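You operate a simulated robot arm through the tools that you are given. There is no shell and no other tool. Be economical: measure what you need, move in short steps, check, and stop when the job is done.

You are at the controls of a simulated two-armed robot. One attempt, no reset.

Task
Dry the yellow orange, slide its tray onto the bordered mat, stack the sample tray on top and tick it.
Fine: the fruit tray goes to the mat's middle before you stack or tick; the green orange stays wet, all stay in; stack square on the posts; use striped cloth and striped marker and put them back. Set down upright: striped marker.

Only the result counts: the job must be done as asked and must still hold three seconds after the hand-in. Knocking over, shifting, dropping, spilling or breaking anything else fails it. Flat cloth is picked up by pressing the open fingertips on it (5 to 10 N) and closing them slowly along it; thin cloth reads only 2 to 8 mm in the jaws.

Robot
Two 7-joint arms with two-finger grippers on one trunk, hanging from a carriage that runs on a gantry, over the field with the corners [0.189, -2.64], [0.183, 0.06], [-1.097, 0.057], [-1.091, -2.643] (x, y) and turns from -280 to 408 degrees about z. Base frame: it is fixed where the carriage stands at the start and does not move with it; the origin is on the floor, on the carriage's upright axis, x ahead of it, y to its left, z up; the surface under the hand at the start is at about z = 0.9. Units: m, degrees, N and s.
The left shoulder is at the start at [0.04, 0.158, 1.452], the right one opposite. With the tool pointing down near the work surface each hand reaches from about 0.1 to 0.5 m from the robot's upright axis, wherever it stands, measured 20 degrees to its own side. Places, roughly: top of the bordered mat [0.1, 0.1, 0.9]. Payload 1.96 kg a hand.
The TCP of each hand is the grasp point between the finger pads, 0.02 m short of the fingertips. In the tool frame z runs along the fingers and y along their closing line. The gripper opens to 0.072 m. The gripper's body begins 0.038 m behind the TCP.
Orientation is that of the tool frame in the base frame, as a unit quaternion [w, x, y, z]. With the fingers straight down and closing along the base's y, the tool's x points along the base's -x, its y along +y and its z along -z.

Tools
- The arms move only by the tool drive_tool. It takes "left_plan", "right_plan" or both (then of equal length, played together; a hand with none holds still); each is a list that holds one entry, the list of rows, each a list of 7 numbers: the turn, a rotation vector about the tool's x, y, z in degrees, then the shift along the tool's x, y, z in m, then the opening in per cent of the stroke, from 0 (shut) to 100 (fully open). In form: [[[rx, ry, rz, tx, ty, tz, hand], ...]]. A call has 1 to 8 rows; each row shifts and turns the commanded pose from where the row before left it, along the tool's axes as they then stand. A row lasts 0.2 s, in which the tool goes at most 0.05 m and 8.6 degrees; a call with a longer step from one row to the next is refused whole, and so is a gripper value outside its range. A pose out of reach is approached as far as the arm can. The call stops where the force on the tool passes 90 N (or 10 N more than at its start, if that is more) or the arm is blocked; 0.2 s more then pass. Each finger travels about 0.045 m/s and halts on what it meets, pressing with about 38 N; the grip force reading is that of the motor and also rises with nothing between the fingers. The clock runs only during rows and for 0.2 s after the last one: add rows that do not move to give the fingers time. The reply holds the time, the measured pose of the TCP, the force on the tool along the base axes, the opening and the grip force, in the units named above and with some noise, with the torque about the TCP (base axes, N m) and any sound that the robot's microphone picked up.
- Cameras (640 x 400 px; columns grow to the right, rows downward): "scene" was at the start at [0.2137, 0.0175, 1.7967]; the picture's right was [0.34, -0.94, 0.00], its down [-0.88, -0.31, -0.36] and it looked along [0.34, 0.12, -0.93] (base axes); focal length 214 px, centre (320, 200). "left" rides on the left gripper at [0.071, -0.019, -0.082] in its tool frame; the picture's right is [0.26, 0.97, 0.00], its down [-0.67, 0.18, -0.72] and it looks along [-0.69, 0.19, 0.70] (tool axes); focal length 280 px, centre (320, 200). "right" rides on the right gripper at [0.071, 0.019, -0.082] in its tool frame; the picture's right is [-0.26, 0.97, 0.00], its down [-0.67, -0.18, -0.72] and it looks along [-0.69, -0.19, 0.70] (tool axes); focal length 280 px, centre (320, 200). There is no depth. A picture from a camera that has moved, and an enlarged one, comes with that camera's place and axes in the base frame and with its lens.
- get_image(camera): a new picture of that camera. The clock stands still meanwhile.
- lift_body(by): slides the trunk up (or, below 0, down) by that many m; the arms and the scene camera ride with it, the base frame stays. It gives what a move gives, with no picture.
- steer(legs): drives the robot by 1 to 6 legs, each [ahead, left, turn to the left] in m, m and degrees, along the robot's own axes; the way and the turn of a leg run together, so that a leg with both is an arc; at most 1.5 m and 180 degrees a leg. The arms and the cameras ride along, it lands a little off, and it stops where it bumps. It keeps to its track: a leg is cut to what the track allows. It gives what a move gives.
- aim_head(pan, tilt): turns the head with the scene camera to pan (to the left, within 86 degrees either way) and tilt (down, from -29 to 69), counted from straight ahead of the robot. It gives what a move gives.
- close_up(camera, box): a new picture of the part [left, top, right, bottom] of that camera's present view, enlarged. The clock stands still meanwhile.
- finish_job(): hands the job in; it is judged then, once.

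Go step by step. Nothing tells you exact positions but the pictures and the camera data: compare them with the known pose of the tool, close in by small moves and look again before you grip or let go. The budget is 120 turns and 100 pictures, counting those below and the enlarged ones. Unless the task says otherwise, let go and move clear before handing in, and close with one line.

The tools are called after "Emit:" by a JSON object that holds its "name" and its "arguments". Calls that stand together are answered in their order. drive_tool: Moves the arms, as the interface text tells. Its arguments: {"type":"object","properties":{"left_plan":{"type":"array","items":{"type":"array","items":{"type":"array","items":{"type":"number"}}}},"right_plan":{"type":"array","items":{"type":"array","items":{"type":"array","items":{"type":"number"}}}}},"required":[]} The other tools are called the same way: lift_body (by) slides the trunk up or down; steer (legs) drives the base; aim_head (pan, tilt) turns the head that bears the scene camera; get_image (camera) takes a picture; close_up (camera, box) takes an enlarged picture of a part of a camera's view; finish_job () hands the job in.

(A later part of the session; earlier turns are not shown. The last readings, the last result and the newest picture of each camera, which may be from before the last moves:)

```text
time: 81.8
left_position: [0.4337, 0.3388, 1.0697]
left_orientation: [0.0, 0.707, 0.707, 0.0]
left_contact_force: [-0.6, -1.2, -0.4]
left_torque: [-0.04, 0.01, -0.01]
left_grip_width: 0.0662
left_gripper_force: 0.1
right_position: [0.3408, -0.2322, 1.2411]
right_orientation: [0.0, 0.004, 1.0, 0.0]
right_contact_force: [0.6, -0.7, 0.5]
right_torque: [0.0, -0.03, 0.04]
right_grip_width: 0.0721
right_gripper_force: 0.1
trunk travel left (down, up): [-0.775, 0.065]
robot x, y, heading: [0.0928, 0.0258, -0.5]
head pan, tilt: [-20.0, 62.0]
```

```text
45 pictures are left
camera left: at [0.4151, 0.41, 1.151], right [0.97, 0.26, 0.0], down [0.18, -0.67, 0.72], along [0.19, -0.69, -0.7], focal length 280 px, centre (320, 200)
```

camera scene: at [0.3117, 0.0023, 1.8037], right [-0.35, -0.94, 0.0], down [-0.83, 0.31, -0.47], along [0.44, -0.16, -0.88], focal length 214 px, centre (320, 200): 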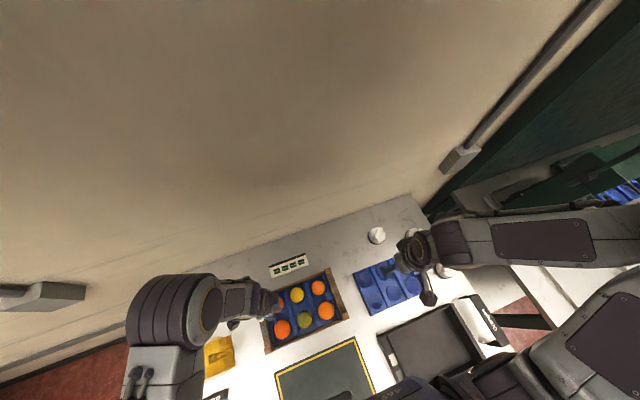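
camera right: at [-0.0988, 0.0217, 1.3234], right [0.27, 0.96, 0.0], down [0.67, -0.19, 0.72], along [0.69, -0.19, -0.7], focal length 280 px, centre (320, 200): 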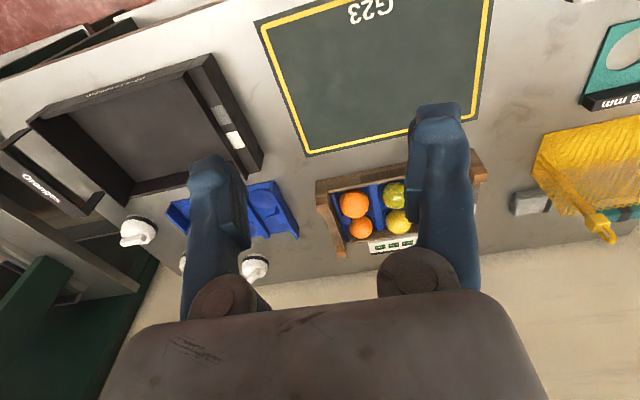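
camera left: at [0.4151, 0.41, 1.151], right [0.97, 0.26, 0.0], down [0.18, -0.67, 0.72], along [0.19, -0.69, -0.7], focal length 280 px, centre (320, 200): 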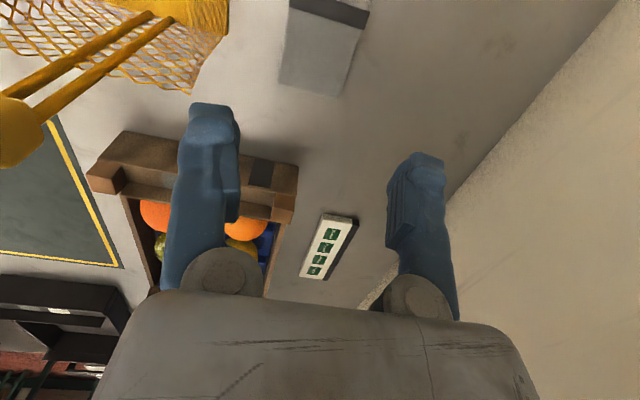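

The cloth is back in place. Next is the slide: tray centre ≈(0.354, 0.058), mat centre ≈(0.088, 0.058). I'll push it straight back with both closed hands behind its rear wall, so first I yaw the left hand back and shift the carriage.

Emit:
{"name": "drive_tool", "arguments": {"left_plan": [[[0, 0, -8, 0, 0, 0, 60], [0, 0, -8, 0, 0, 0, 30], [0, 0, -8, 0, 0, 0, 0], [0, 0, -8, 0, 0, 0, 0], [0, 0, -8, 0, 0, 0, 0], [0, 0, -8, 0, 0, 0, 0], [0, 0, -8, 0, 0, 0, 0], [0, 0, -8, 0, 0, 0, 0]]], "right_plan": [[[0, 0, 0, 0, 0, 0, 60], [0, 0, 0, 0, 0, 0, 30], [0, 0, 0, 0, 0, 0, 0], [0, 0, 0, 0, 0, 0, 0], [0, 0, 0, 0, 0, 0, 0], [0, 0, 0, 0, 0, 0, 0], [0, 0, 0, 0, 0, 0, 0], [0, 0, 0, 0, 0, 0, 0]]]}}

Emit:
{"name": "drive_tool", "arguments": {"left_plan": [[[0, 0, -8, 0, 0, 0, 0], [0, 0, -8, 0, 0, 0, 0], [0, 0, -8, 0, 0, 0, 0], [0, 0, -2, 0, 0, 0, 0]]]}}

```text
time: 83.6
left_position: [0.4339, 0.3396, 1.0689]
left_orientation: [0.0, 0.224, 0.975, 0.0]
left_contact_force: [-0.4, -0.2, 0.3]
left_torque: [0.0, 0.01, -0.03]
left_grip_width: 0.0
left_gripper_force: 29.9
right_position: [0.3412, -0.2316, 1.2414]
right_orientation: [0.0, 0.005, 1.0, 0.001]
right_contact_force: [-0.1, 0.1, 0.0]
right_torque: [0.02, 0.01, 0.0]
right_grip_width: 0.0
right_gripper_force: 29.9
trunk travel left (down, up): [-0.775, 0.065]
robot x, y, heading: [0.0871, 0.027, -0.6]
head pan, tilt: [-20.0, 62.0]
```

```text
time: 84.6
left_position: [0.4338, 0.3407, 1.069]
left_orientation: [0.001, -0.001, 1.0, 0.0]
left_contact_force: [-0.5, 0.0, -0.1]
left_torque: [0.02, 0.03, -0.01]
left_grip_width: 0.0
left_gripper_force: 29.6
right_position: [0.342, -0.2323, 1.2407]
right_orientation: [0.0, 0.005, 1.0, 0.0]
right_contact_force: [0.0, 0.0, 0.2]
right_torque: [0.01, -0.01, 0.01]
right_grip_width: 0.0
right_gripper_force: 29.6
trunk travel left (down, up): [-0.775, 0.065]
robot x, y, heading: [0.092, 0.025, -0.5]
head pan, tilt: [-20.0, 62.0]
```

Emit:
{"name": "drive_tool", "arguments": {"left_plan": [[[0, 0, 0, 0, -0.044, 0, 0], [0, 0, 0, 0, -0.044, 0, 0], [0, 0, 0, 0, -0.044, 0, 0], [0, 0, 0, 0, -0.044, 0, 0]]]}}

Emit:
{"name": "steer", "arguments": {"legs": [[-0.07, 0.0, 0.5]]}}

```text
time: 85.6
left_position: [0.4336, 0.1619, 1.0701]
left_orientation: [0.0, 0.0, 1.0, 0.0]
left_contact_force: [0.1, 0.3, 0.7]
left_torque: [0.02, 0.0, -0.02]
left_grip_width: 0.0
left_gripper_force: 29.6
right_position: [0.3409, -0.2335, 1.2414]
right_orientation: [0.0, 0.005, 1.0, 0.0]
right_contact_force: [0.4, 0.0, -0.4]
right_torque: [-0.02, -0.01, -0.01]
right_grip_width: 0.0001
right_gripper_force: 29.7
trunk travel left (down, up): [-0.775, 0.065]
robot x, y, heading: [0.0888, 0.0244, -0.8]
head pan, tilt: [-20.0, 62.0]
```

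```text
time: 86.6
left_position: [0.3642, 0.1664, 1.0702]
left_orientation: [-0.001, -0.004, 1.0, 0.0]
left_contact_force: [1.1, -1.0, 0.8]
left_torque: [-0.01, 0.04, 0.04]
left_grip_width: 0.0001
left_gripper_force: 29.5
right_position: [0.2734, -0.2287, 1.2417]
right_orientation: [0.0, 0.0, 1.0, 0.0]
right_contact_force: [0.2, 0.4, -1.1]
right_torque: [-0.01, -0.01, -0.01]
right_grip_width: 0.0
right_gripper_force: 29.6
trunk travel left (down, up): [-0.775, 0.065]
robot x, y, heading: [0.023, 0.0267, -0.0]
head pan, tilt: [-20.0, 62.0]
```

Emit:
{"name": "drive_tool", "arguments": {"left_plan": [[[0, 0, 0.5, -0.035, 0, 0, 0], [0, 0, 0, -0.035, 0, 0, 0], [0, 0, 0, -0.036, 0, 0, 0], [0, 0, 0, 0, 0, 0, 0], [0, 0, 0, 0, 0, 0, 0], [0, 0, 0, 0, 0, 0, 0]]], "right_plan": [[[0, 0, 0, -0.033, 0.029, 0.015, 0], [0, 0, 0, -0.033, 0.029, 0.03, 0], [0, 0, 0, -0.033, 0.029, 0.03, 0], [0, 0, 0, -0.033, 0.029, 0.015, 0], [0, 0, 0, -0.033, 0.029, 0.015, 0], [0, 0, 0, -0.032, 0.029, 0.0, 0]]]}}

Emit:
{"name": "aim_head", "arguments": {"pan": 0, "tilt": 60}}

Emit:
{"name": "get_image", "arguments": {"camera": "scene"}}

```text
refused: row 2 steps farther than a row can; nothing moved
```

```text
time: 87.4
left_position: [0.3645, 0.166, 1.0701]
left_orientation: [0.0, -0.004, 1.0, 0.001]
left_contact_force: [-0.9, -0.6, -0.2]
left_torque: [-0.03, 0.0, 0.04]
left_grip_width: 0.0002
left_gripper_force: 29.5
right_position: [0.2733, -0.2305, 1.2409]
right_orientation: [0.0, 0.0, 1.0, 0.0]
right_contact_force: [0.5, 0.6, -0.1]
right_torque: [0.0, -0.02, -0.04]
right_grip_width: 0.0
right_gripper_force: 29.6
trunk travel left (down, up): [-0.775, 0.065]
robot x, y, heading: [0.0206, 0.0293, -0.0]
head pan, tilt: [0.0, 60.0]
```

```text
44 pictures are left
camera scene: at [0.2484, 0.0264, 1.806], right [0.0, -1.0, 0.0], down [-0.87, 0.0, -0.5], along [0.5, 0.0, -0.87], focal length 214 px, centre (320, 200)
```

scene: 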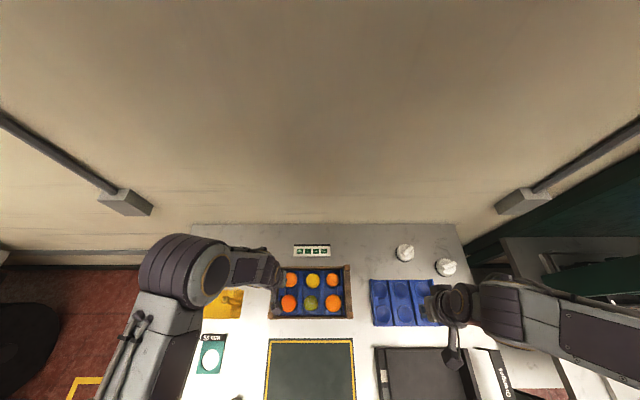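

Emit:
{"name": "drive_tool", "arguments": {"left_plan": [[[0, 0, 0.5, -0.035, 0, 0, 0], [0, 0, 0, -0.035, 0, 0, 0], [0, 0, 0, -0.036, 0, 0, 0], [0, 0, 0, 0, 0, 0, 0], [0, 0, 0, 0, 0, 0, 0], [0, 0, 0, 0, 0, 0, 0], [0, 0, 0, 0, 0, 0, 0]]], "right_plan": [[[0, 0, 0, -0.0282, 0.025, 0.024, 0], [0, 0, 0, -0.0282, 0.025, 0.024, 0], [0, 0, 0, -0.0282, 0.025, 0.024, 0], [0, 0, 0, -0.0282, 0.025, 0.024, 0], [0, 0, 0, -0.0282, 0.025, 0.024, 0], [0, 0, 0, -0.0282, 0.025, 0.024, 0], [0, 0, 0, -0.0278, 0.025, 0.024, 0]]]}}

Emit:
{"name": "close_up", "arguments": {"camera": "scene", "box": [250, 230, 380, 330]}}

```text
time: 89.0
left_position: [0.4688, 0.1666, 1.0699]
left_orientation: [0.0, 0.0, 1.0, 0.001]
left_contact_force: [0.0, 0.3, 1.2]
left_torque: [-0.01, 0.02, 0.01]
left_grip_width: 0.0
left_gripper_force: 29.8
right_position: [0.4704, -0.0561, 1.0724]
right_orientation: [-0.001, 0.0, 1.0, 0.001]
right_contact_force: [-0.4, -0.3, 0.7]
right_torque: [0.02, -0.02, -0.02]
right_grip_width: 0.0
right_gripper_force: 29.8
trunk travel left (down, up): [-0.775, 0.065]
robot x, y, heading: [0.0224, 0.0264, 0.0]
head pan, tilt: [0.0, 60.0]
```

```text
4.00 times, centred on (315, 280) of scene
camera zoom: at [0.2484, 0.0265, 1.8061], right [0.0, -1.0, 0.0], down [-0.87, 0.0, -0.5], along [0.5, 0.0, -0.87], focal length 858 px, centre (340, -120)
```

zoom: 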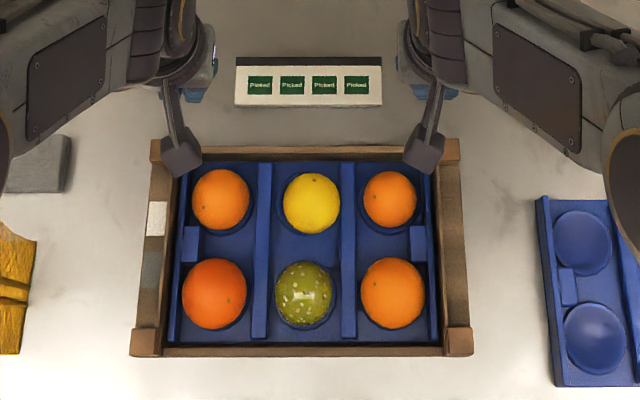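

Both hands are behind the tray with the card clear between them. Lower both to just above the table.

Emit:
{"name": "drive_tool", "arguments": {"left_plan": [[[0, 0, 0, 0, 0, 0.045, 0], [0, 0, 0, 0, 0, 0.045, 0], [0, 0, 0, 0, 0, 0.035, 0], [0, 0, 0, 0, 0, 0.012, 0]]], "right_plan": [[[0, 0, 0, 0, 0, 0.045, 0], [0, 0, 0, 0, 0, 0.045, 0], [0, 0, 0, 0, 0, 0.035, 0], [0, 0, 0, 0, 0, 0.014, 0]]]}}

Emit:
{"name": "drive_tool", "arguments": {"left_plan": [[[0, 0, 0, 0.005, 0, 0, 0], [0, 0, 0, 0.004, 0, 0, 0], [0, 0, 0, 0.003, 0, 0, 0]]], "right_plan": [[[0, 0, 0, 0.006, 0, 0, 0], [0, 0, 0, 0.004, 0, 0, 0], [0, 0, 0, 0.003, 0, 0, 0]]]}}

```text
time: 90.0
left_position: [0.4643, 0.1661, 0.9367]
left_orientation: [-0.001, 0.001, 1.0, 0.0]
left_contact_force: [0.3, 0.1, -1.0]
left_torque: [0.05, -0.02, 0.02]
left_grip_width: 0.0
left_gripper_force: 29.8
left hand out of reach, approached as far as the arm can: row 4
right_position: [0.4534, -0.0581, 0.9447]
right_orientation: [0.001, 0.0, 1.0, 0.0]
right_contact_force: [2.0, -1.0, 1.3]
right_torque: [-0.04, -0.07, 0.03]
right_grip_width: 0.0003
right_gripper_force: 29.4
right hand out of reach, approached as far as the arm can: row 3, 4
trunk travel left (down, up): [-0.775, 0.065]
robot x, y, heading: [0.0222, 0.0267, 0.1]
head pan, tilt: [0.0, 60.0]
```

```text
time: 90.8
left_position: [0.4518, 0.1665, 0.9377]
left_orientation: [0.0, -0.001, 1.0, 0.0]
left_contact_force: [0.5, 0.0, -0.1]
left_torque: [0.02, 0.03, -0.04]
left_grip_width: 0.0
left_gripper_force: 29.1
right_position: [0.4421, -0.0591, 0.9452]
right_orientation: [0.0, 0.0, 1.0, -0.001]
right_contact_force: [1.9, -1.6, 0.4]
right_torque: [-0.01, -0.06, -0.03]
right_grip_width: 0.0003
right_gripper_force: 29.9
trunk travel left (down, up): [-0.775, 0.065]
robot x, y, heading: [0.022, 0.0262, 0.0]
head pan, tilt: [0.0, 60.0]
```

The reach ended early on the right hand (x=0.442), close to the tray. Check where it stands.

Emit:
{"name": "close_up", "arguments": {"camera": "scene", "box": [250, 230, 380, 330]}}

Emit:
{"name": "get_image", "arguments": {"camera": "right"}}

```text
4.00 times, centred on (315, 280) of scene
camera zoom: at [0.2486, 0.0264, 1.8061], right [0.0, -1.0, 0.0], down [-0.87, 0.0, -0.5], along [0.5, 0.0, -0.87], focal length 858 px, centre (340, -120)
```

zoom: 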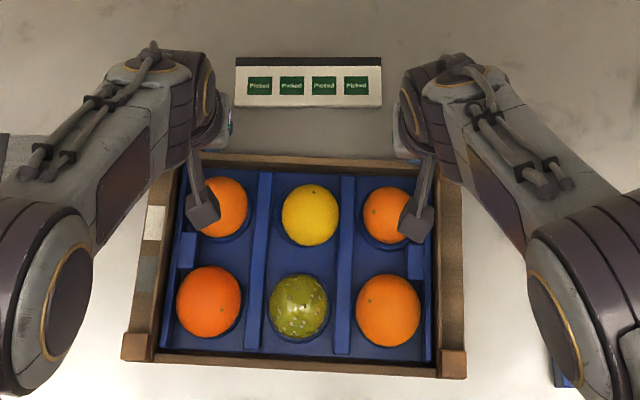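

```text
41 pictures are left
camera right: at [0.3706, -0.0383, 1.0277], right [0.26, 0.96, 0.0], down [0.67, -0.18, 0.72], along [0.69, -0.19, -0.7], focal length 280 px, centre (320, 200)
```

right: 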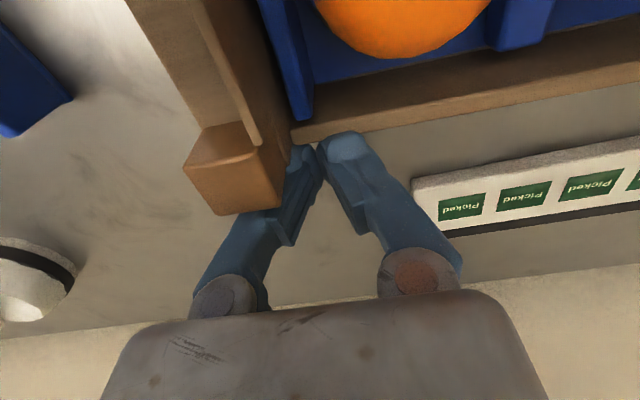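

The right hand has already nudged that side about 10 mm, leaving a slight yaw. I'll bring the left hand up level so the tray squares, then push both together.

Emit:
{"name": "drive_tool", "arguments": {"left_plan": [[[0, 0, 0, 0.004, 0, 0.002, 0], [0, 0, 0, 0.003, 0, 0.002, 0], [0, 0, 0, 0.003, 0, 0.002, 0], [0, 0, 0, 0.01, 0, 0, 0], [0, 0, 0, 0.012, 0, 0, 0], [0, 0, 0, 0.012, 0, 0, 0], [0, 0, 0, 0.006, 0, 0, 0]]], "right_plan": [[[0, 0, 0, 0, 0, 0.003, 0], [0, 0, 0, 0, 0, 0.003, 0], [0, 0, 0, 0, 0, 0.003, 0], [0, 0, 0, 0.01, 0, 0.003, 0], [0, 0, 0, 0.012, 0, 0.001, 0], [0, 0, 0, 0.012, 0, 0, 0], [0, 0, 0, 0.006, 0, 0, 0]]]}}

Emit:
{"name": "close_up", "arguments": {"camera": "scene", "box": [240, 240, 400, 390]}}

```text
time: 92.4
left_position: [0.4024, 0.1665, 0.9305]
left_orientation: [0.001, -0.001, 1.0, 0.0]
left_contact_force: [1.8, -0.1, 0.6]
left_torque: [-0.01, -0.03, -0.03]
left_grip_width: 0.0059
left_gripper_force: 29.4
right_position: [0.4012, -0.0588, 0.9343]
right_orientation: [0.001, -0.001, 1.0, 0.0]
right_contact_force: [1.2, 0.8, 0.9]
right_torque: [0.04, -0.01, -0.02]
right_grip_width: 0.0001
right_gripper_force: 29.0
trunk travel left (down, up): [-0.775, 0.065]
robot x, y, heading: [0.0222, 0.0272, -0.0]
head pan, tilt: [0.0, 60.0]
```

```text
2.67 times, centred on (320, 315) of scene
camera zoom: at [0.2487, 0.0264, 1.8061], right [0.0, -1.0, 0.0], down [-0.87, 0.0, -0.5], along [0.5, 0.0, -0.87], focal length 572 px, centre (320, -107)
```

zoom: 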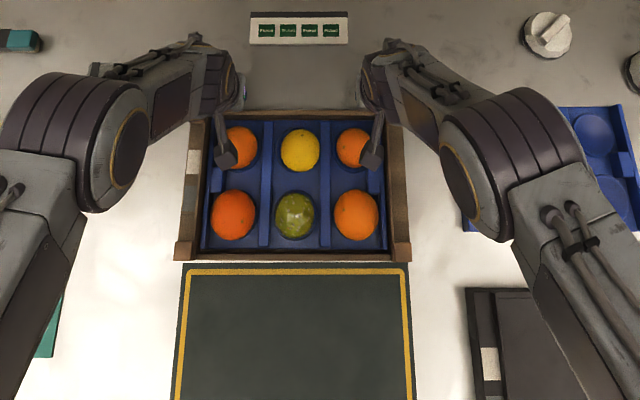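

The tray is square again and heading straight for the mat. Continue pushing smoothly.

Emit:
{"name": "drive_tool", "arguments": {"left_plan": [[[0, 0, 0, 0.008, 0, 0, 0], [0, 0, 0, 0.014, 0, 0, 0], [0, 0, 0, 0.018, 0, 0, 0], [0, 0, 0, 0.02, 0, 0, 0], [0, 0, 0, 0.02, 0, 0, 0], [0, 0, 0, 0.016, 0, 0, 0], [0, 0, 0, 0.01, 0, 0, 0], [0, 0, 0, 0.005, 0, 0, 0]]], "right_plan": [[[0, 0, 0, 0.008, 0, 0, 0], [0, 0, 0, 0.014, 0, 0, 0], [0, 0, 0, 0.018, 0, 0, 0], [0, 0, 0, 0.02, 0, 0, 0], [0, 0, 0, 0.02, 0, 0, 0], [0, 0, 0, 0.016, 0, 0, 0], [0, 0, 0, 0.01, 0, 0, 0], [0, 0, 0, 0.005, 0, 0, 0]]]}}

Emit:
{"name": "aim_head", "arguments": {"pan": 0, "tilt": 69}}

Emit:
{"name": "close_up", "arguments": {"camera": "scene", "box": [230, 220, 410, 400]}}

```text
time: 94.2
left_position: [0.2908, 0.1685, 0.9318]
left_orientation: [0.0, 0.0, 1.0, 0.0]
left_contact_force: [1.4, 0.0, 0.0]
left_torque: [0.0, -0.03, -0.05]
left_grip_width: 0.0
left_gripper_force: 29.1
right_position: [0.2899, -0.0584, 0.9323]
right_orientation: [0.0, 0.0, 1.0, 0.001]
right_contact_force: [0.4, -0.4, 0.1]
right_torque: [0.01, 0.0, -0.04]
right_grip_width: 0.0001
right_gripper_force: 29.8
trunk travel left (down, up): [-0.775, 0.065]
robot x, y, heading: [0.0211, 0.0277, 0.1]
head pan, tilt: [0.0, 60.0]
```

```text
time: 94.9
left_position: [0.2911, 0.1682, 0.9315]
left_orientation: [0.0, 0.0, 1.0, 0.0]
left_contact_force: [2.2, -0.3, -0.4]
left_torque: [-0.03, -0.04, -0.01]
left_grip_width: 0.006
left_gripper_force: 29.5
right_position: [0.2885, -0.0567, 0.9344]
right_orientation: [0.0, 0.0, 1.0, -0.001]
right_contact_force: [0.9, 0.4, 0.3]
right_torque: [0.0, 0.0, 0.0]
right_grip_width: 0.0002
right_gripper_force: 29.7
trunk travel left (down, up): [-0.775, 0.065]
robot x, y, heading: [0.0187, 0.028, -0.0]
head pan, tilt: [0.0, 68.8]
```

```text
2.22 times, centred on (320, 310) of scene
camera zoom: at [0.2379, 0.0265, 1.7968], right [0.0, -1.0, 0.0], down [-0.93, 0.0, -0.36], along [0.36, 0.0, -0.93], focal length 477 px, centre (320, -44)
```

zoom: 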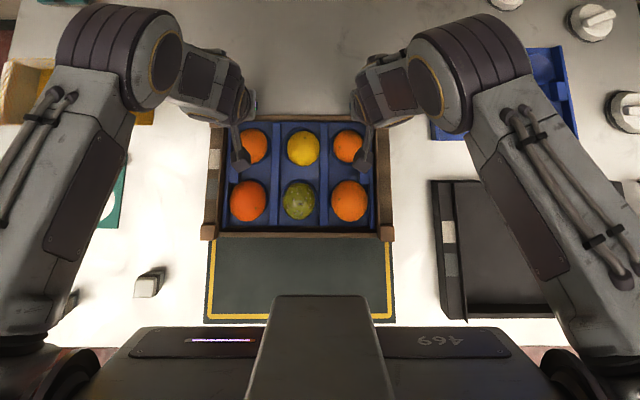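

Laterally aligned with the mat; about 0.107 m remains. Push 0.095 m and measure again.

Emit:
{"name": "drive_tool", "arguments": {"left_plan": [[[0, 0, 0, 0.008, 0, 0, 0], [0, 0, 0, 0.014, 0, 0, 0], [0, 0, 0, 0.018, 0, 0, 0], [0, 0, 0, 0.02, 0, 0, 0], [0, 0, 0, 0.016, 0, 0, 0], [0, 0, 0, 0.01, 0, 0, 0], [0, 0, 0, 0.006, 0, 0, 0], [0, 0, 0, 0.003, 0, 0, 0]]], "right_plan": [[[0, 0, 0, 0.008, 0, 0, 0], [0, 0, 0, 0.014, 0, 0, 0], [0, 0, 0, 0.018, 0, 0, 0], [0, 0, 0, 0.02, 0, 0, 0], [0, 0, 0, 0.016, 0, 0, 0], [0, 0, 0, 0.01, 0, 0, 0], [0, 0, 0, 0.006, 0, 0, 0], [0, 0, 0, 0.003, 0, 0, 0]]]}}

Emit:
{"name": "close_up", "arguments": {"camera": "scene", "box": [250, 270, 410, 370]}}

```text
time: 96.7
left_position: [0.1947, 0.1649, 0.9323]
left_orientation: [0.0, 0.0, 1.0, -0.001]
left_contact_force: [2.3, -0.8, 0.9]
left_torque: [-0.01, -0.03, 0.02]
left_grip_width: 0.006
left_gripper_force: 29.6
right_position: [0.1958, -0.0581, 0.9326]
right_orientation: [0.001, 0.0, 1.0, 0.0]
right_contact_force: [0.7, 0.1, 1.3]
right_torque: [-0.05, -0.02, 0.01]
right_grip_width: 0.0001
right_gripper_force: 29.9
trunk travel left (down, up): [-0.775, 0.065]
robot x, y, heading: [0.0197, 0.0327, -0.1]
head pan, tilt: [0.0, 68.8]
```

```text
4.00 times, centred on (330, 320) of scene
camera zoom: at [0.238, 0.0264, 1.7968], right [0.0, -1.0, 0.0], down [-0.93, 0.0, -0.36], along [0.36, 0.0, -0.93], focal length 858 px, centre (280, -280)
```

zoom: 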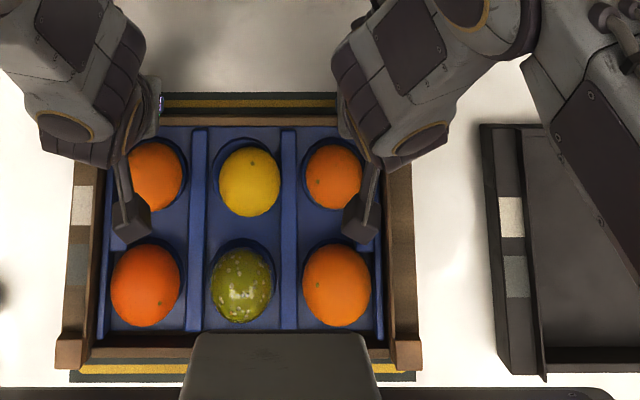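

The tray centre is now about 0.092 vs mat centre 0.088, so one last 4 mm nudge, then back the hands off behind it.

Emit:
{"name": "drive_tool", "arguments": {"left_plan": [[[0, 0, 0, 0.0025, 0, 0, 0], [0, 0, 0, 0.002, 0, 0, 0], [0, 0, 0, 0, 0, 0, 0], [0, 0, 0, -0.01, 0, 0, 0], [0, 0, 0, -0.02, 0, 0, 0], [0, 0, 0, 0, 0, -0.04, 0], [0, 0, 0, 0, 0, -0.045, 0], [0, 0, 0, 0, 0, -0.045, 0]]], "right_plan": [[[0, 0, 0, 0.0025, 0, 0, 0], [0, 0, 0, 0.002, 0, 0, 0], [0, 0, 0, 0, 0, 0, 0], [0, 0, 0, -0.01, 0, 0, 0], [0, 0, 0, -0.02, 0, 0, 0], [0, 0, 0, 0, 0, -0.04, 0], [0, 0, 0, 0, 0, -0.045, 0], [0, 0, 0, 0, 0, -0.045, 0]]]}}

Emit:
{"name": "steer", "arguments": {"legs": [[-0.3, 0, 0]]}}

Emit:
{"name": "aim_head", "arguments": {"pan": 0, "tilt": 66}}

Emit:
{"name": "get_image", "arguments": {"camera": "scene"}}

```text
time: 98.5
left_position: [0.2203, 0.1658, 1.0616]
left_orientation: [0.0, 0.0, 1.0, 0.0]
left_contact_force: [0.5, 0.2, 0.6]
left_torque: [0.0, -0.03, 0.01]
left_grip_width: 0.0
left_gripper_force: 29.8
right_position: [0.2206, -0.059, 1.0631]
right_orientation: [0.0, 0.0, 1.0, 0.0]
right_contact_force: [0.0, 0.5, -0.7]
right_torque: [-0.02, -0.02, 0.0]
right_grip_width: 0.0
right_gripper_force: 29.8
trunk travel left (down, up): [-0.775, 0.065]
robot x, y, heading: [0.0187, 0.0266, -0.3]
head pan, tilt: [0.0, 68.8]
```

```text
time: 100.6
left_position: [-0.0765, 0.1664, 1.0611]
left_orientation: [0.0, 0.001, 1.0, 0.0]
left_contact_force: [0.0, -0.6, 0.0]
left_torque: [-0.02, -0.02, 0.03]
left_grip_width: 0.0
left_gripper_force: 30.3
right_position: [-0.0771, -0.0594, 1.0634]
right_orientation: [0.001, 0.002, 1.0, 0.0]
right_contact_force: [0.8, -0.7, 0.2]
right_torque: [-0.03, 0.02, 0.01]
right_grip_width: 0.0
right_gripper_force: 29.7
trunk travel left (down, up): [-0.775, 0.065]
robot x, y, heading: [-0.2777, 0.0286, 0.1]
head pan, tilt: [0.0, 68.8]
```

```text
time: 101.2
left_position: [-0.077, 0.1668, 1.061]
left_orientation: [0.0, 0.002, 1.0, 0.0]
left_contact_force: [0.0, 0.0, -0.6]
left_torque: [0.0, -0.01, 0.0]
left_grip_width: 0.0
left_gripper_force: 29.8
right_position: [-0.0779, -0.0592, 1.0626]
right_orientation: [0.0, 0.002, 1.0, 0.0]
right_contact_force: [-0.2, 0.4, 0.8]
right_torque: [0.04, 0.0, 0.0]
right_grip_width: 0.0002
right_gripper_force: 29.5
trunk travel left (down, up): [-0.775, 0.065]
robot x, y, heading: [-0.2786, 0.0284, -0.2]
head pan, tilt: [0.0, 66.0]
```

```text
37 pictures are left
camera scene: at [-0.0567, 0.0263, 1.7994], right [0.0, -1.0, 0.0], down [-0.91, 0.0, -0.41], along [0.41, 0.0, -0.91], focal length 214 px, centre (320, 200)
```

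scene: 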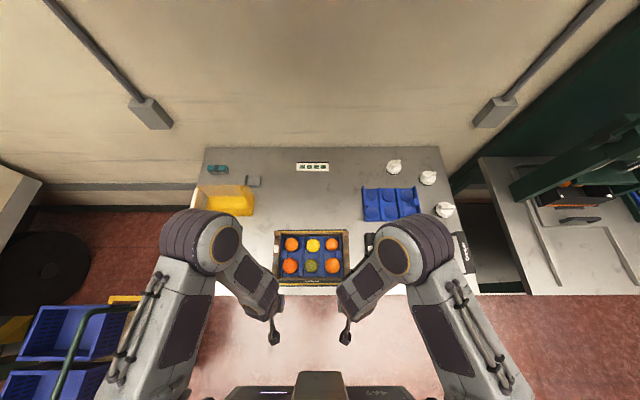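

Emit:
{"name": "close_up", "arguments": {"camera": "scene", "box": [262, 220, 362, 300]}}

Emit:
{"name": "close_up", "arguments": {"camera": "scene", "box": [350, 200, 490, 310]}}

```text
5.00 times, centred on (312, 260) of scene
camera zoom: at [-0.0567, 0.0263, 1.7994], right [0.0, -1.0, 0.0], down [-0.91, 0.0, -0.41], along [0.41, 0.0, -0.91], focal length 1072 px, centre (360, -100)
```

zoom: 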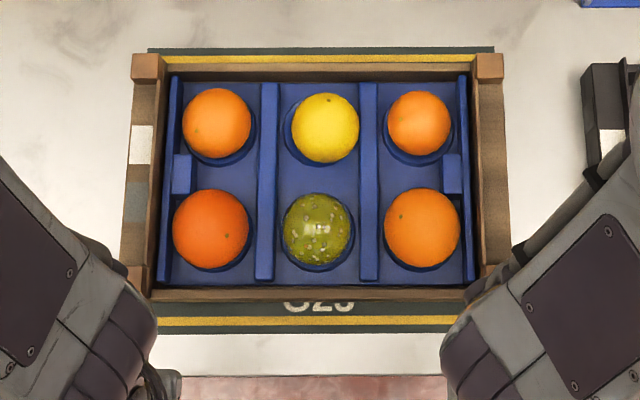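

```text
3.64 times, centred on (420, 255) of scene
camera zoom: at [-0.0567, 0.0263, 1.7994], right [0.0, -1.0, 0.0], down [-0.91, 0.0, -0.41], along [0.41, 0.0, -0.91], focal length 780 px, centre (-44, 0)
```

zoom: 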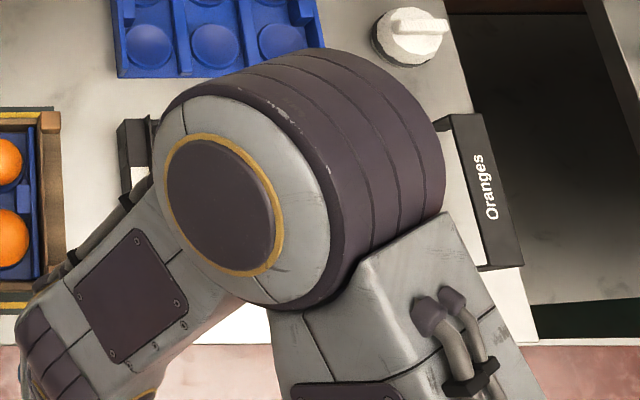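

The fruit tray is centred on the mat (margins 21/24 mm, laterally even). Next is the black sample tray near (0.08, -0.32): I'll slide the carriage right to face it.

Emit:
{"name": "steer", "arguments": {"legs": [[0, -0.35, 0]]}}

Emit:
{"name": "drive_tool", "arguments": {"left_plan": [[[0, 0, 0, 0, 0.03, -0.02, 50], [0, 0, 0, 0, 0.03, -0.02, 50], [0, 0, 0, 0, 0.02, 0, 50]]], "right_plan": [[[0, 0, 0, 0, -0.03, -0.02, 50], [0, 0, 0, 0, -0.03, -0.02, 50], [0, 0, 0, 0, -0.02, 0, 50]]]}}

Emit:
{"name": "get_image", "arguments": {"camera": "scene"}}

Emit:
{"name": "get_image", "arguments": {"camera": "right"}}

Emit:
{"name": "get_image", "arguments": {"camera": "left"}}

```text
time: 103.5
left_position: [-0.0785, -0.1833, 1.0608]
left_orientation: [0.0, 0.004, 1.0, 0.0]
left_contact_force: [-0.6, -0.8, 0.2]
left_torque: [-0.01, -0.01, 0.03]
left_grip_width: 0.0
left_gripper_force: 29.8
right_position: [-0.0797, -0.4101, 1.0634]
right_orientation: [0.0, 0.005, 1.0, 0.0]
right_contact_force: [0.6, 0.3, 0.6]
right_torque: [0.01, -0.01, -0.01]
right_grip_width: 0.0
right_gripper_force: 29.8
trunk travel left (down, up): [-0.775, 0.065]
robot x, y, heading: [-0.2828, -0.3216, -0.5]
head pan, tilt: [0.0, 66.0]
```

```text
time: 104.3
left_position: [-0.0762, -0.1032, 1.1014]
left_orientation: [0.0, 0.006, 1.0, 0.0]
left_contact_force: [0.4, -0.3, 0.1]
left_torque: [0.0, 0.02, -0.01]
left_grip_width: 0.0357
left_gripper_force: 0.1
right_position: [-0.0813, -0.4899, 1.1034]
right_orientation: [-0.001, 0.004, 1.0, 0.0]
right_contact_force: [0.2, 0.0, 0.7]
right_torque: [-0.01, 0.01, 0.02]
right_grip_width: 0.036
right_gripper_force: 0.0
trunk travel left (down, up): [-0.775, 0.065]
robot x, y, heading: [-0.282, -0.3219, -0.5]
head pan, tilt: [0.0, 66.0]
```

```text
34 pictures are left
camera scene: at [-0.0588, -0.324, 1.7994], right [-0.01, -1.0, 0.0], down [-0.91, 0.01, -0.41], along [0.41, 0.0, -0.91], focal length 214 px, centre (320, 200)
```

scene: 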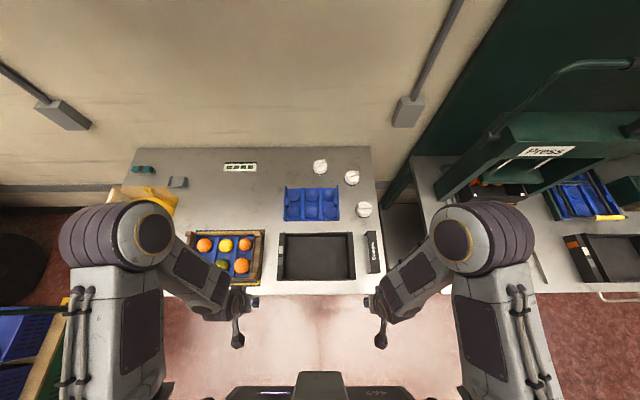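

```text
33 pictures are left
camera right: at [-0.1518, -0.469, 1.1853], right [0.27, 0.96, 0.0], down [0.67, -0.19, 0.72], along [0.69, -0.19, -0.7], focal length 280 px, centre (320, 200)
```

right: 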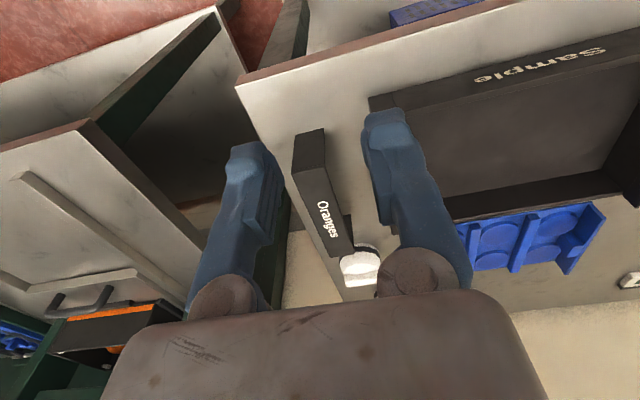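

```text
32 pictures are left
camera left: at [-0.1481, -0.1232, 1.1827], right [-0.25, 0.97, 0.0], down [0.68, 0.18, 0.72], along [0.69, 0.18, -0.7], focal length 280 px, centre (320, 200)
```

left: 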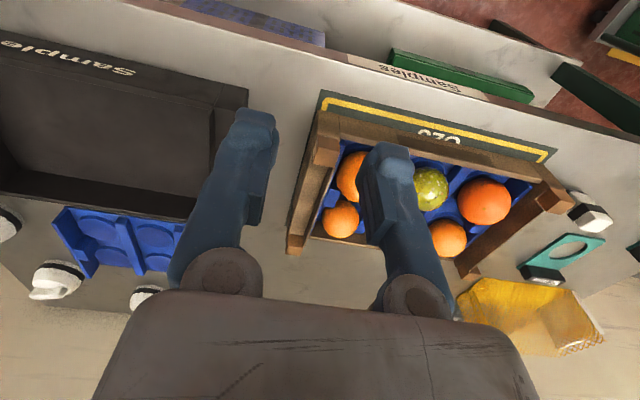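

Emit:
{"name": "close_up", "arguments": {"camera": "scene", "box": [260, 220, 390, 300]}}

```text
4.92 times, centred on (325, 260) of scene
camera zoom: at [-0.0588, -0.324, 1.7994], right [-0.01, -1.0, 0.0], down [-0.91, 0.01, -0.41], along [0.41, 0.0, -0.91], focal length 1056 px, centre (295, -95)
```

zoom: 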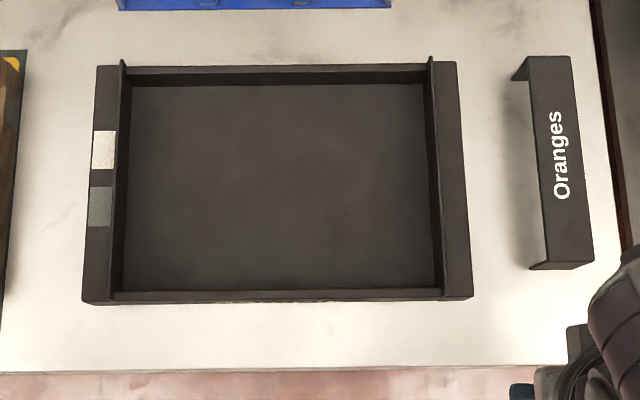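

Emit:
{"name": "close_up", "arguments": {"camera": "left", "box": [140, 60, 260, 210]}}

Emit:
{"name": "close_up", "arguments": {"camera": "right", "box": [360, 20, 640, 240]}}

```text
2.67 times, centred on (200, 135) of left
camera zoom: at [-0.1481, -0.1232, 1.1827], right [-0.25, 0.97, 0.0], down [0.68, 0.18, 0.72], along [0.69, 0.18, -0.7], focal length 748 px, centre (640, 373)
```

zoom: 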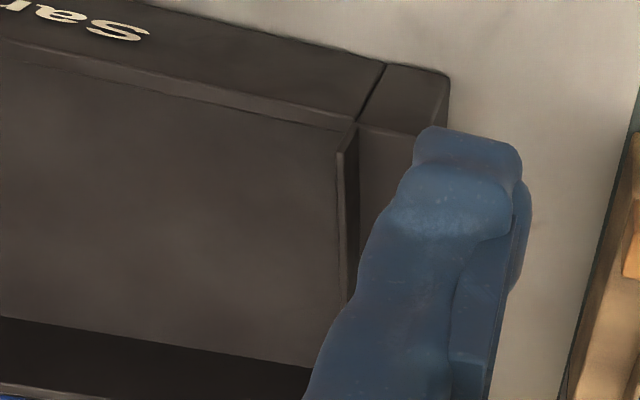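

```text
1.82 times, centred on (500, 130) of right
camera zoom: at [-0.1518, -0.469, 1.1853], right [0.27, 0.96, 0.0], down [0.67, -0.19, 0.72], along [0.69, -0.19, -0.7], focal length 510 px, centre (-7, 327)
```

zoom: 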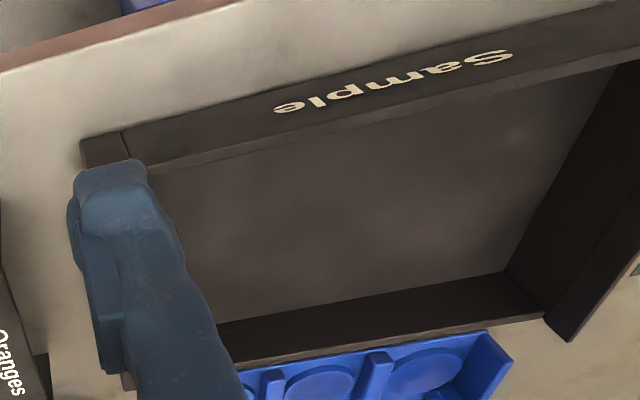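

The sample tray spans y -0.16…-0.46, centre ≈(0.09, -0.31), with 30 mm end bars I can pinch. Bring both hands over its end bars.

Emit:
{"name": "drive_tool", "arguments": {"left_plan": [[[0, 0, 0, -0.041, -0.018, 0, 75], [0, 0, 0, -0.041, -0.018, 0, 75], [0, 0, 0, -0.041, -0.018, 0, 75], [0, 0, 0, -0.041, -0.017, 0.0, 75], [0, 0, 0, 0, 0, 0.04, 75], [0, 0, 0, 0, 0, 0.04, 75]]], "right_plan": [[[0, 0, 0, -0.042, 0.011, 0, 75], [0, 0, 0, -0.042, 0.011, 0, 75], [0, 0, 0, -0.042, 0.011, 0, 75], [0, 0, 0, -0.043, 0.011, 0.0, 75], [0, 0, 0, 0, 0, 0.04, 75], [0, 0, 0, 0, 0, 0.04, 75]]]}}

Emit:
{"name": "get_image", "arguments": {"camera": "left"}}

Emit:
{"name": "get_image", "arguments": {"camera": "right"}}

```text
time: 105.7
left_position: [0.0859, -0.1752, 1.0214]
left_orientation: [0.0, 0.005, 1.0, -0.001]
left_contact_force: [0.9, -1.2, -0.5]
left_torque: [-0.01, 0.01, -0.01]
left_grip_width: 0.0541
left_gripper_force: 0.1
right_position: [0.0877, -0.4461, 1.0209]
right_orientation: [0.0, 0.004, 1.0, 0.0]
right_contact_force: [-0.2, -0.6, -0.3]
right_torque: [-0.02, -0.03, -0.01]
right_grip_width: 0.0538
right_gripper_force: 0.2
trunk travel left (down, up): [-0.775, 0.065]
robot x, y, heading: [-0.2789, -0.32, -0.3]
head pan, tilt: [0.0, 66.0]
```

```text
28 pictures are left
camera left: at [0.0155, -0.1947, 1.1028], right [-0.25, 0.97, 0.0], down [0.68, 0.18, 0.72], along [0.69, 0.18, -0.7], focal length 280 px, centre (320, 200)
```

left: 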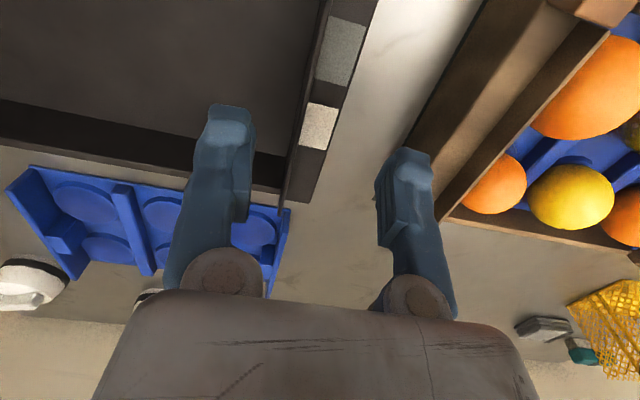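

```text
27 pictures are left
camera right: at [0.0169, -0.4264, 1.1037], right [0.27, 0.96, 0.0], down [0.67, -0.19, 0.72], along [0.69, -0.19, -0.7], focal length 280 px, centre (320, 200)
```

right: 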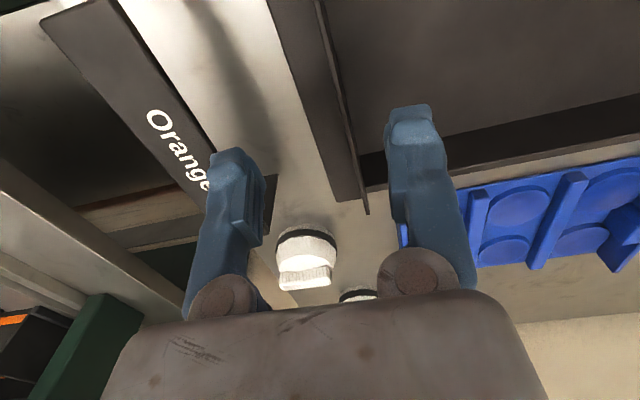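

Both end bars are centred between the fingers. Descend and grip.

Emit:
{"name": "drive_tool", "arguments": {"left_plan": [[[0, 0, 0, 0, 0.002, 0.035, 75], [0, 0, 0, 0, 0, 0.025, 75], [0, 0, 0, 0, 0, 0.015, 75], [0, 0, 0, 0, 0, 0.007, 75]]], "right_plan": [[[0, 0, 0, 0, 0, 0.035, 75], [0, 0, 0, 0, 0, 0.025, 75], [0, 0, 0, 0, 0, 0.015, 75], [0, 0, 0, 0, 0, 0.007, 75]]]}}

Emit:
{"name": "drive_tool", "arguments": {"left_plan": [[[0, 0, 0, 0, 0, 0, 60], [0, 0, 0, 0, 0, 0, 50], [0, 0, 0, 0, 0, 0, 40], [0, 0, 0, 0, 0, 0, 30], [0, 0, 0, 0, 0, 0, 20], [0, 0, 0, 0, 0, 0, 20]]], "right_plan": [[[0, 0, 0, 0, 0, 0, 60], [0, 0, 0, 0, 0, 0, 50], [0, 0, 0, 0, 0, 0, 40], [0, 0, 0, 0, 0, 0, 30], [0, 0, 0, 0, 0, 0, 20], [0, 0, 0, 0, 0, 0, 20]]]}}

```text
time: 106.7
left_position: [0.0853, -0.1757, 0.9389]
left_orientation: [0.0, 0.004, 1.0, 0.0]
left_contact_force: [0.1, -0.1, 0.6]
left_torque: [0.02, 0.01, 0.0]
left_grip_width: 0.0542
left_gripper_force: 0.1
right_position: [0.0879, -0.4475, 0.9408]
right_orientation: [0.001, 0.004, 1.0, 0.0]
right_contact_force: [0.1, -0.1, 0.4]
right_torque: [0.02, 0.01, 0.0]
right_grip_width: 0.0541
right_gripper_force: 0.0
trunk travel left (down, up): [-0.775, 0.065]
robot x, y, heading: [-0.2812, -0.3178, -0.6]
head pan, tilt: [0.0, 66.0]
```

```text
time: 108.1
left_position: [0.0861, -0.1731, 0.9401]
left_orientation: [0.0, 0.004, 1.0, 0.002]
left_contact_force: [1.7, 6.3, -0.5]
left_torque: [0.06, 0.03, 0.04]
left_grip_width: 0.0226
left_gripper_force: 38.7
right_position: [0.0881, -0.4479, 0.9417]
right_orientation: [0.0, 0.004, 1.0, -0.001]
right_contact_force: [-0.4, -5.8, -0.2]
right_torque: [-0.08, -0.05, 0.08]
right_grip_width: 0.0226
right_gripper_force: 37.9
trunk travel left (down, up): [-0.775, 0.065]
robot x, y, heading: [-0.2822, -0.3218, -0.4]
head pan, tilt: [0.0, 66.0]
```

Both gripped at 22.6 mm. Lift 0.11 m together.

Emit:
{"name": "drive_tool", "arguments": {"left_plan": [[[0, 0, 0, 0, 0, -0.01, 15], [0, 0, 0, 0, 0, -0.02, 15], [0, 0, 0, 0, 0, -0.025, 15], [0, 0, 0, 0, 0, -0.025, 15], [0, 0, 0, 0, 0, -0.02, 15], [0, 0, 0, 0, 0, -0.01, 15]]], "right_plan": [[[0, 0, 0, 0, 0, -0.01, 15], [0, 0, 0, 0, 0, -0.02, 15], [0, 0, 0, 0, 0, -0.025, 15], [0, 0, 0, 0, 0, -0.025, 15], [0, 0, 0, 0, 0, -0.02, 15], [0, 0, 0, 0, 0, -0.01, 15]]]}}

Emit:
{"name": "get_image", "arguments": {"camera": "scene"}}

```text
time: 109.5
left_position: [0.0853, -0.1746, 1.049]
left_orientation: [-0.001, 0.005, 1.0, 0.0]
left_contact_force: [0.4, 11.9, 0.0]
left_torque: [0.08, 0.02, 0.05]
left_grip_width: 0.0231
left_gripper_force: 37.8
right_position: [0.0893, -0.4476, 1.0527]
right_orientation: [0.0, 0.005, 1.0, -0.002]
right_contact_force: [-0.8, -12.7, -1.5]
right_torque: [-0.25, -0.02, 0.07]
right_grip_width: 0.0228
right_gripper_force: 37.9
trunk travel left (down, up): [-0.775, 0.065]
robot x, y, heading: [-0.279, -0.3186, -0.6]
head pan, tilt: [0.0, 66.0]
```

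```text
26 pictures are left
camera scene: at [-0.0588, -0.324, 1.7994], right [-0.01, -1.0, 0.0], down [-0.91, 0.01, -0.41], along [0.41, 0.0, -0.91], focal length 214 px, centre (320, 200)
```

scene: 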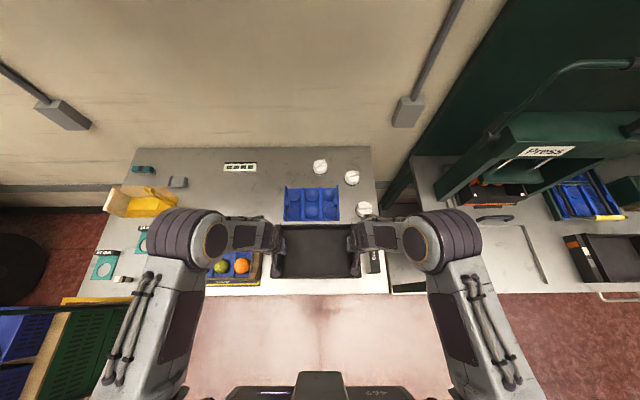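

Level and lifted. Carry it left with the carriage.

Emit:
{"name": "steer", "arguments": {"legs": [[0.0, 0.369, 0]]}}

Emit:
{"name": "get_image", "arguments": {"camera": "scene"}}

Emit:
{"name": "get_image", "arguments": {"camera": "left"}}

```text
time: 111.8
left_position: [0.0871, 0.197, 1.0482]
left_orientation: [0.0, 0.001, 1.0, 0.001]
left_contact_force: [1.3, 19.4, -0.2]
left_torque: [0.19, 0.0, 0.07]
left_grip_width: 0.0229
left_gripper_force: 38.5
right_position: [0.0914, -0.0763, 1.0506]
right_orientation: [0.0, 0.002, 1.0, -0.001]
right_contact_force: [-0.4, -19.3, -0.6]
right_torque: [-0.27, 0.03, 0.05]
right_grip_width: 0.0229
right_gripper_force: 37.9
trunk travel left (down, up): [-0.775, 0.065]
robot x, y, heading: [-0.2796, 0.0478, -0.3]
head pan, tilt: [0.0, 66.0]
```

```text
25 pictures are left
camera scene: at [-0.0563, 0.0469, 1.7994], right [0.0, -1.0, 0.0], down [-0.91, 0.0, -0.41], along [0.41, 0.0, -0.91], focal length 214 px, centre (320, 200)
```

scene: 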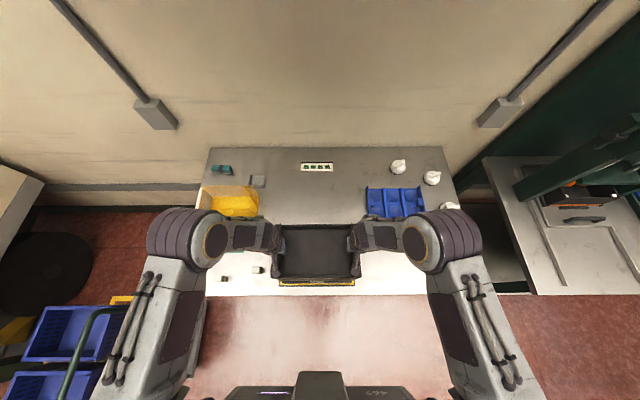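

```text
24 pictures are left
camera left: at [0.0174, 0.1781, 1.1303], right [-0.26, 0.97, 0.0], down [0.67, 0.18, 0.72], along [0.69, 0.19, -0.7], focal length 280 px, centre (320, 200)
```

left: 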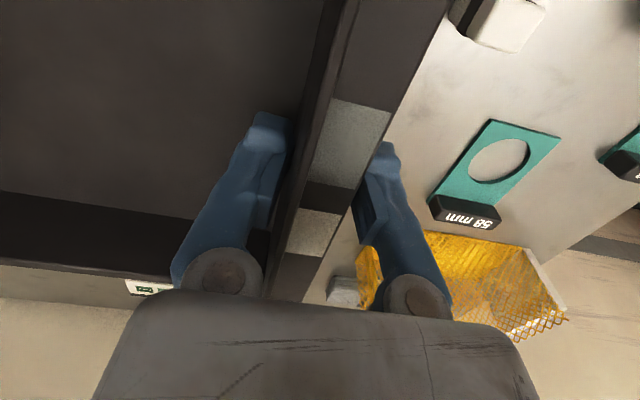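

Close-up to compare the black tray with the fruit tray and mat beneath.

Emit:
{"name": "close_up", "arguments": {"camera": "scene", "box": [262, 215, 372, 300]}}

```text
4.71 times, centred on (317, 258) of scene
camera zoom: at [-0.0563, 0.0469, 1.7994], right [0.0, -1.0, 0.0], down [-0.91, 0.0, -0.41], along [0.41, 0.0, -0.91], focal length 1009 px, centre (334, -71)
```

zoom: 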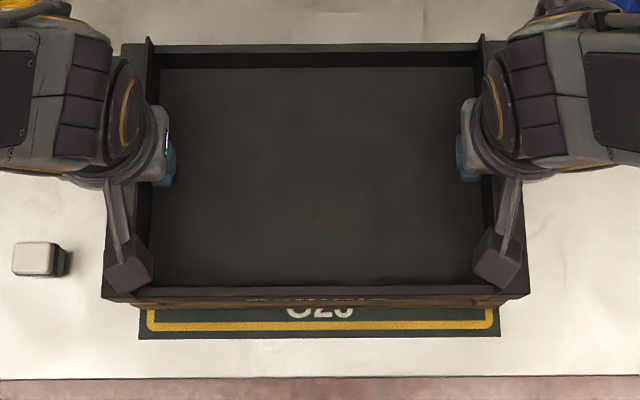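

The black tray's centre (0.092, 0.060) vs fruit tray's (0.094, 0.060): nearly perfect, yaw ≈0. Shift 2 mm forward and lower most of the way.

Emit:
{"name": "drive_tool", "arguments": {"left_plan": [[[0, 0, 0, -0.002, 0, 0.005, 15], [0, 0, 0, 0, 0, 0.012, 15], [0, 0, 0, 0, 0, 0.012, 15], [0, 0, 0, 0, 0, 0.008, 15], [0, 0, 0, 0, 0, 0.004, 15], [0, 0, 0, 0, 0, 0.0, 15]]], "right_plan": [[[0, 0, 0, -0.002, 0, 0.005, 15], [0, 0, 0, 0, 0, 0.012, 15], [0, 0, 0, 0, 0, 0.012, 15], [0, 0, 0, 0, 0, 0.008, 15], [0, 0, 0, 0, 0, 0.006, 15], [0, 0, 0, 0, 0, 0.0, 15]]]}}

Emit:
{"name": "close_up", "arguments": {"camera": "scene", "box": [262, 215, 372, 300]}}

```text
time: 113.2
left_position: [0.0907, 0.1983, 1.009]
left_orientation: [0.001, 0.001, 1.0, 0.001]
left_contact_force: [0.0, 4.5, 0.4]
left_torque: [-0.12, 0.03, 0.08]
left_grip_width: 0.0229
left_gripper_force: 38.1
right_position: [0.0931, -0.0756, 1.0104]
right_orientation: [0.001, 0.002, 1.0, -0.001]
right_contact_force: [-13.3, -1.0, 49.0]
right_torque: [0.0, 0.22, 0.06]
right_grip_width: 0.0228
right_gripper_force: 38.4
trunk travel left (down, up): [-0.775, 0.065]
robot x, y, heading: [-0.2806, 0.0493, -0.4]
head pan, tilt: [0.0, 66.0]
```

```text
4.71 times, centred on (317, 258) of scene
camera zoom: at [-0.0564, 0.0468, 1.8003], right [0.0, -1.0, 0.0], down [-0.91, 0.0, -0.41], along [0.41, 0.0, -0.91], focal length 1009 px, centre (334, -71)
```

zoom: 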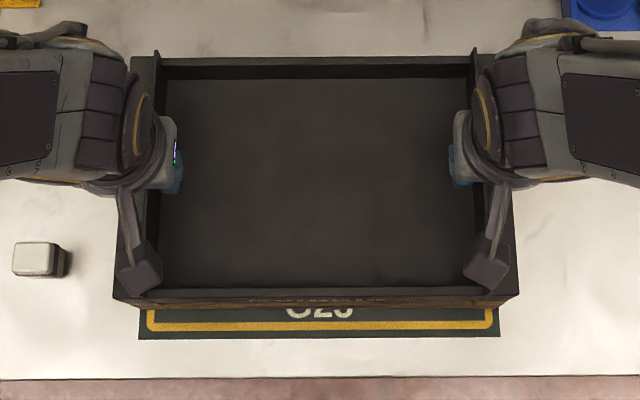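

The right side is resting on its posts (bottom ≈0.969); the left is about to. Relieve the right and lower the left slightly.

Emit:
{"name": "drive_tool", "arguments": {"left_plan": [[[0, 0, 0, 0, 0, 0.0015, 15], [0, 0, 0, 0, 0, 0, 15]]], "right_plan": [[[0, 0, 0, 0, 0, -0.0025, 15], [0, 0, 0, 0, 0, 0, 15]]]}}

```text
time: 113.8
left_position: [0.0906, 0.1976, 1.0074]
left_orientation: [0.0, 0.002, 1.0, 0.001]
left_contact_force: [-12.7, 1.1, 49.0]
left_torque: [-0.01, 0.25, 0.06]
left_grip_width: 0.0227
left_gripper_force: 38.0
right_position: [0.0937, -0.0752, 1.0102]
right_orientation: [0.0, 0.003, 1.0, -0.001]
right_contact_force: [0.8, -2.2, -1.3]
right_torque: [-0.17, -0.32, 0.04]
right_grip_width: 0.0232
right_gripper_force: 38.0
trunk travel left (down, up): [-0.775, 0.065]
robot x, y, heading: [-0.2742, 0.0498, -0.1]
head pan, tilt: [0.0, 66.0]
```

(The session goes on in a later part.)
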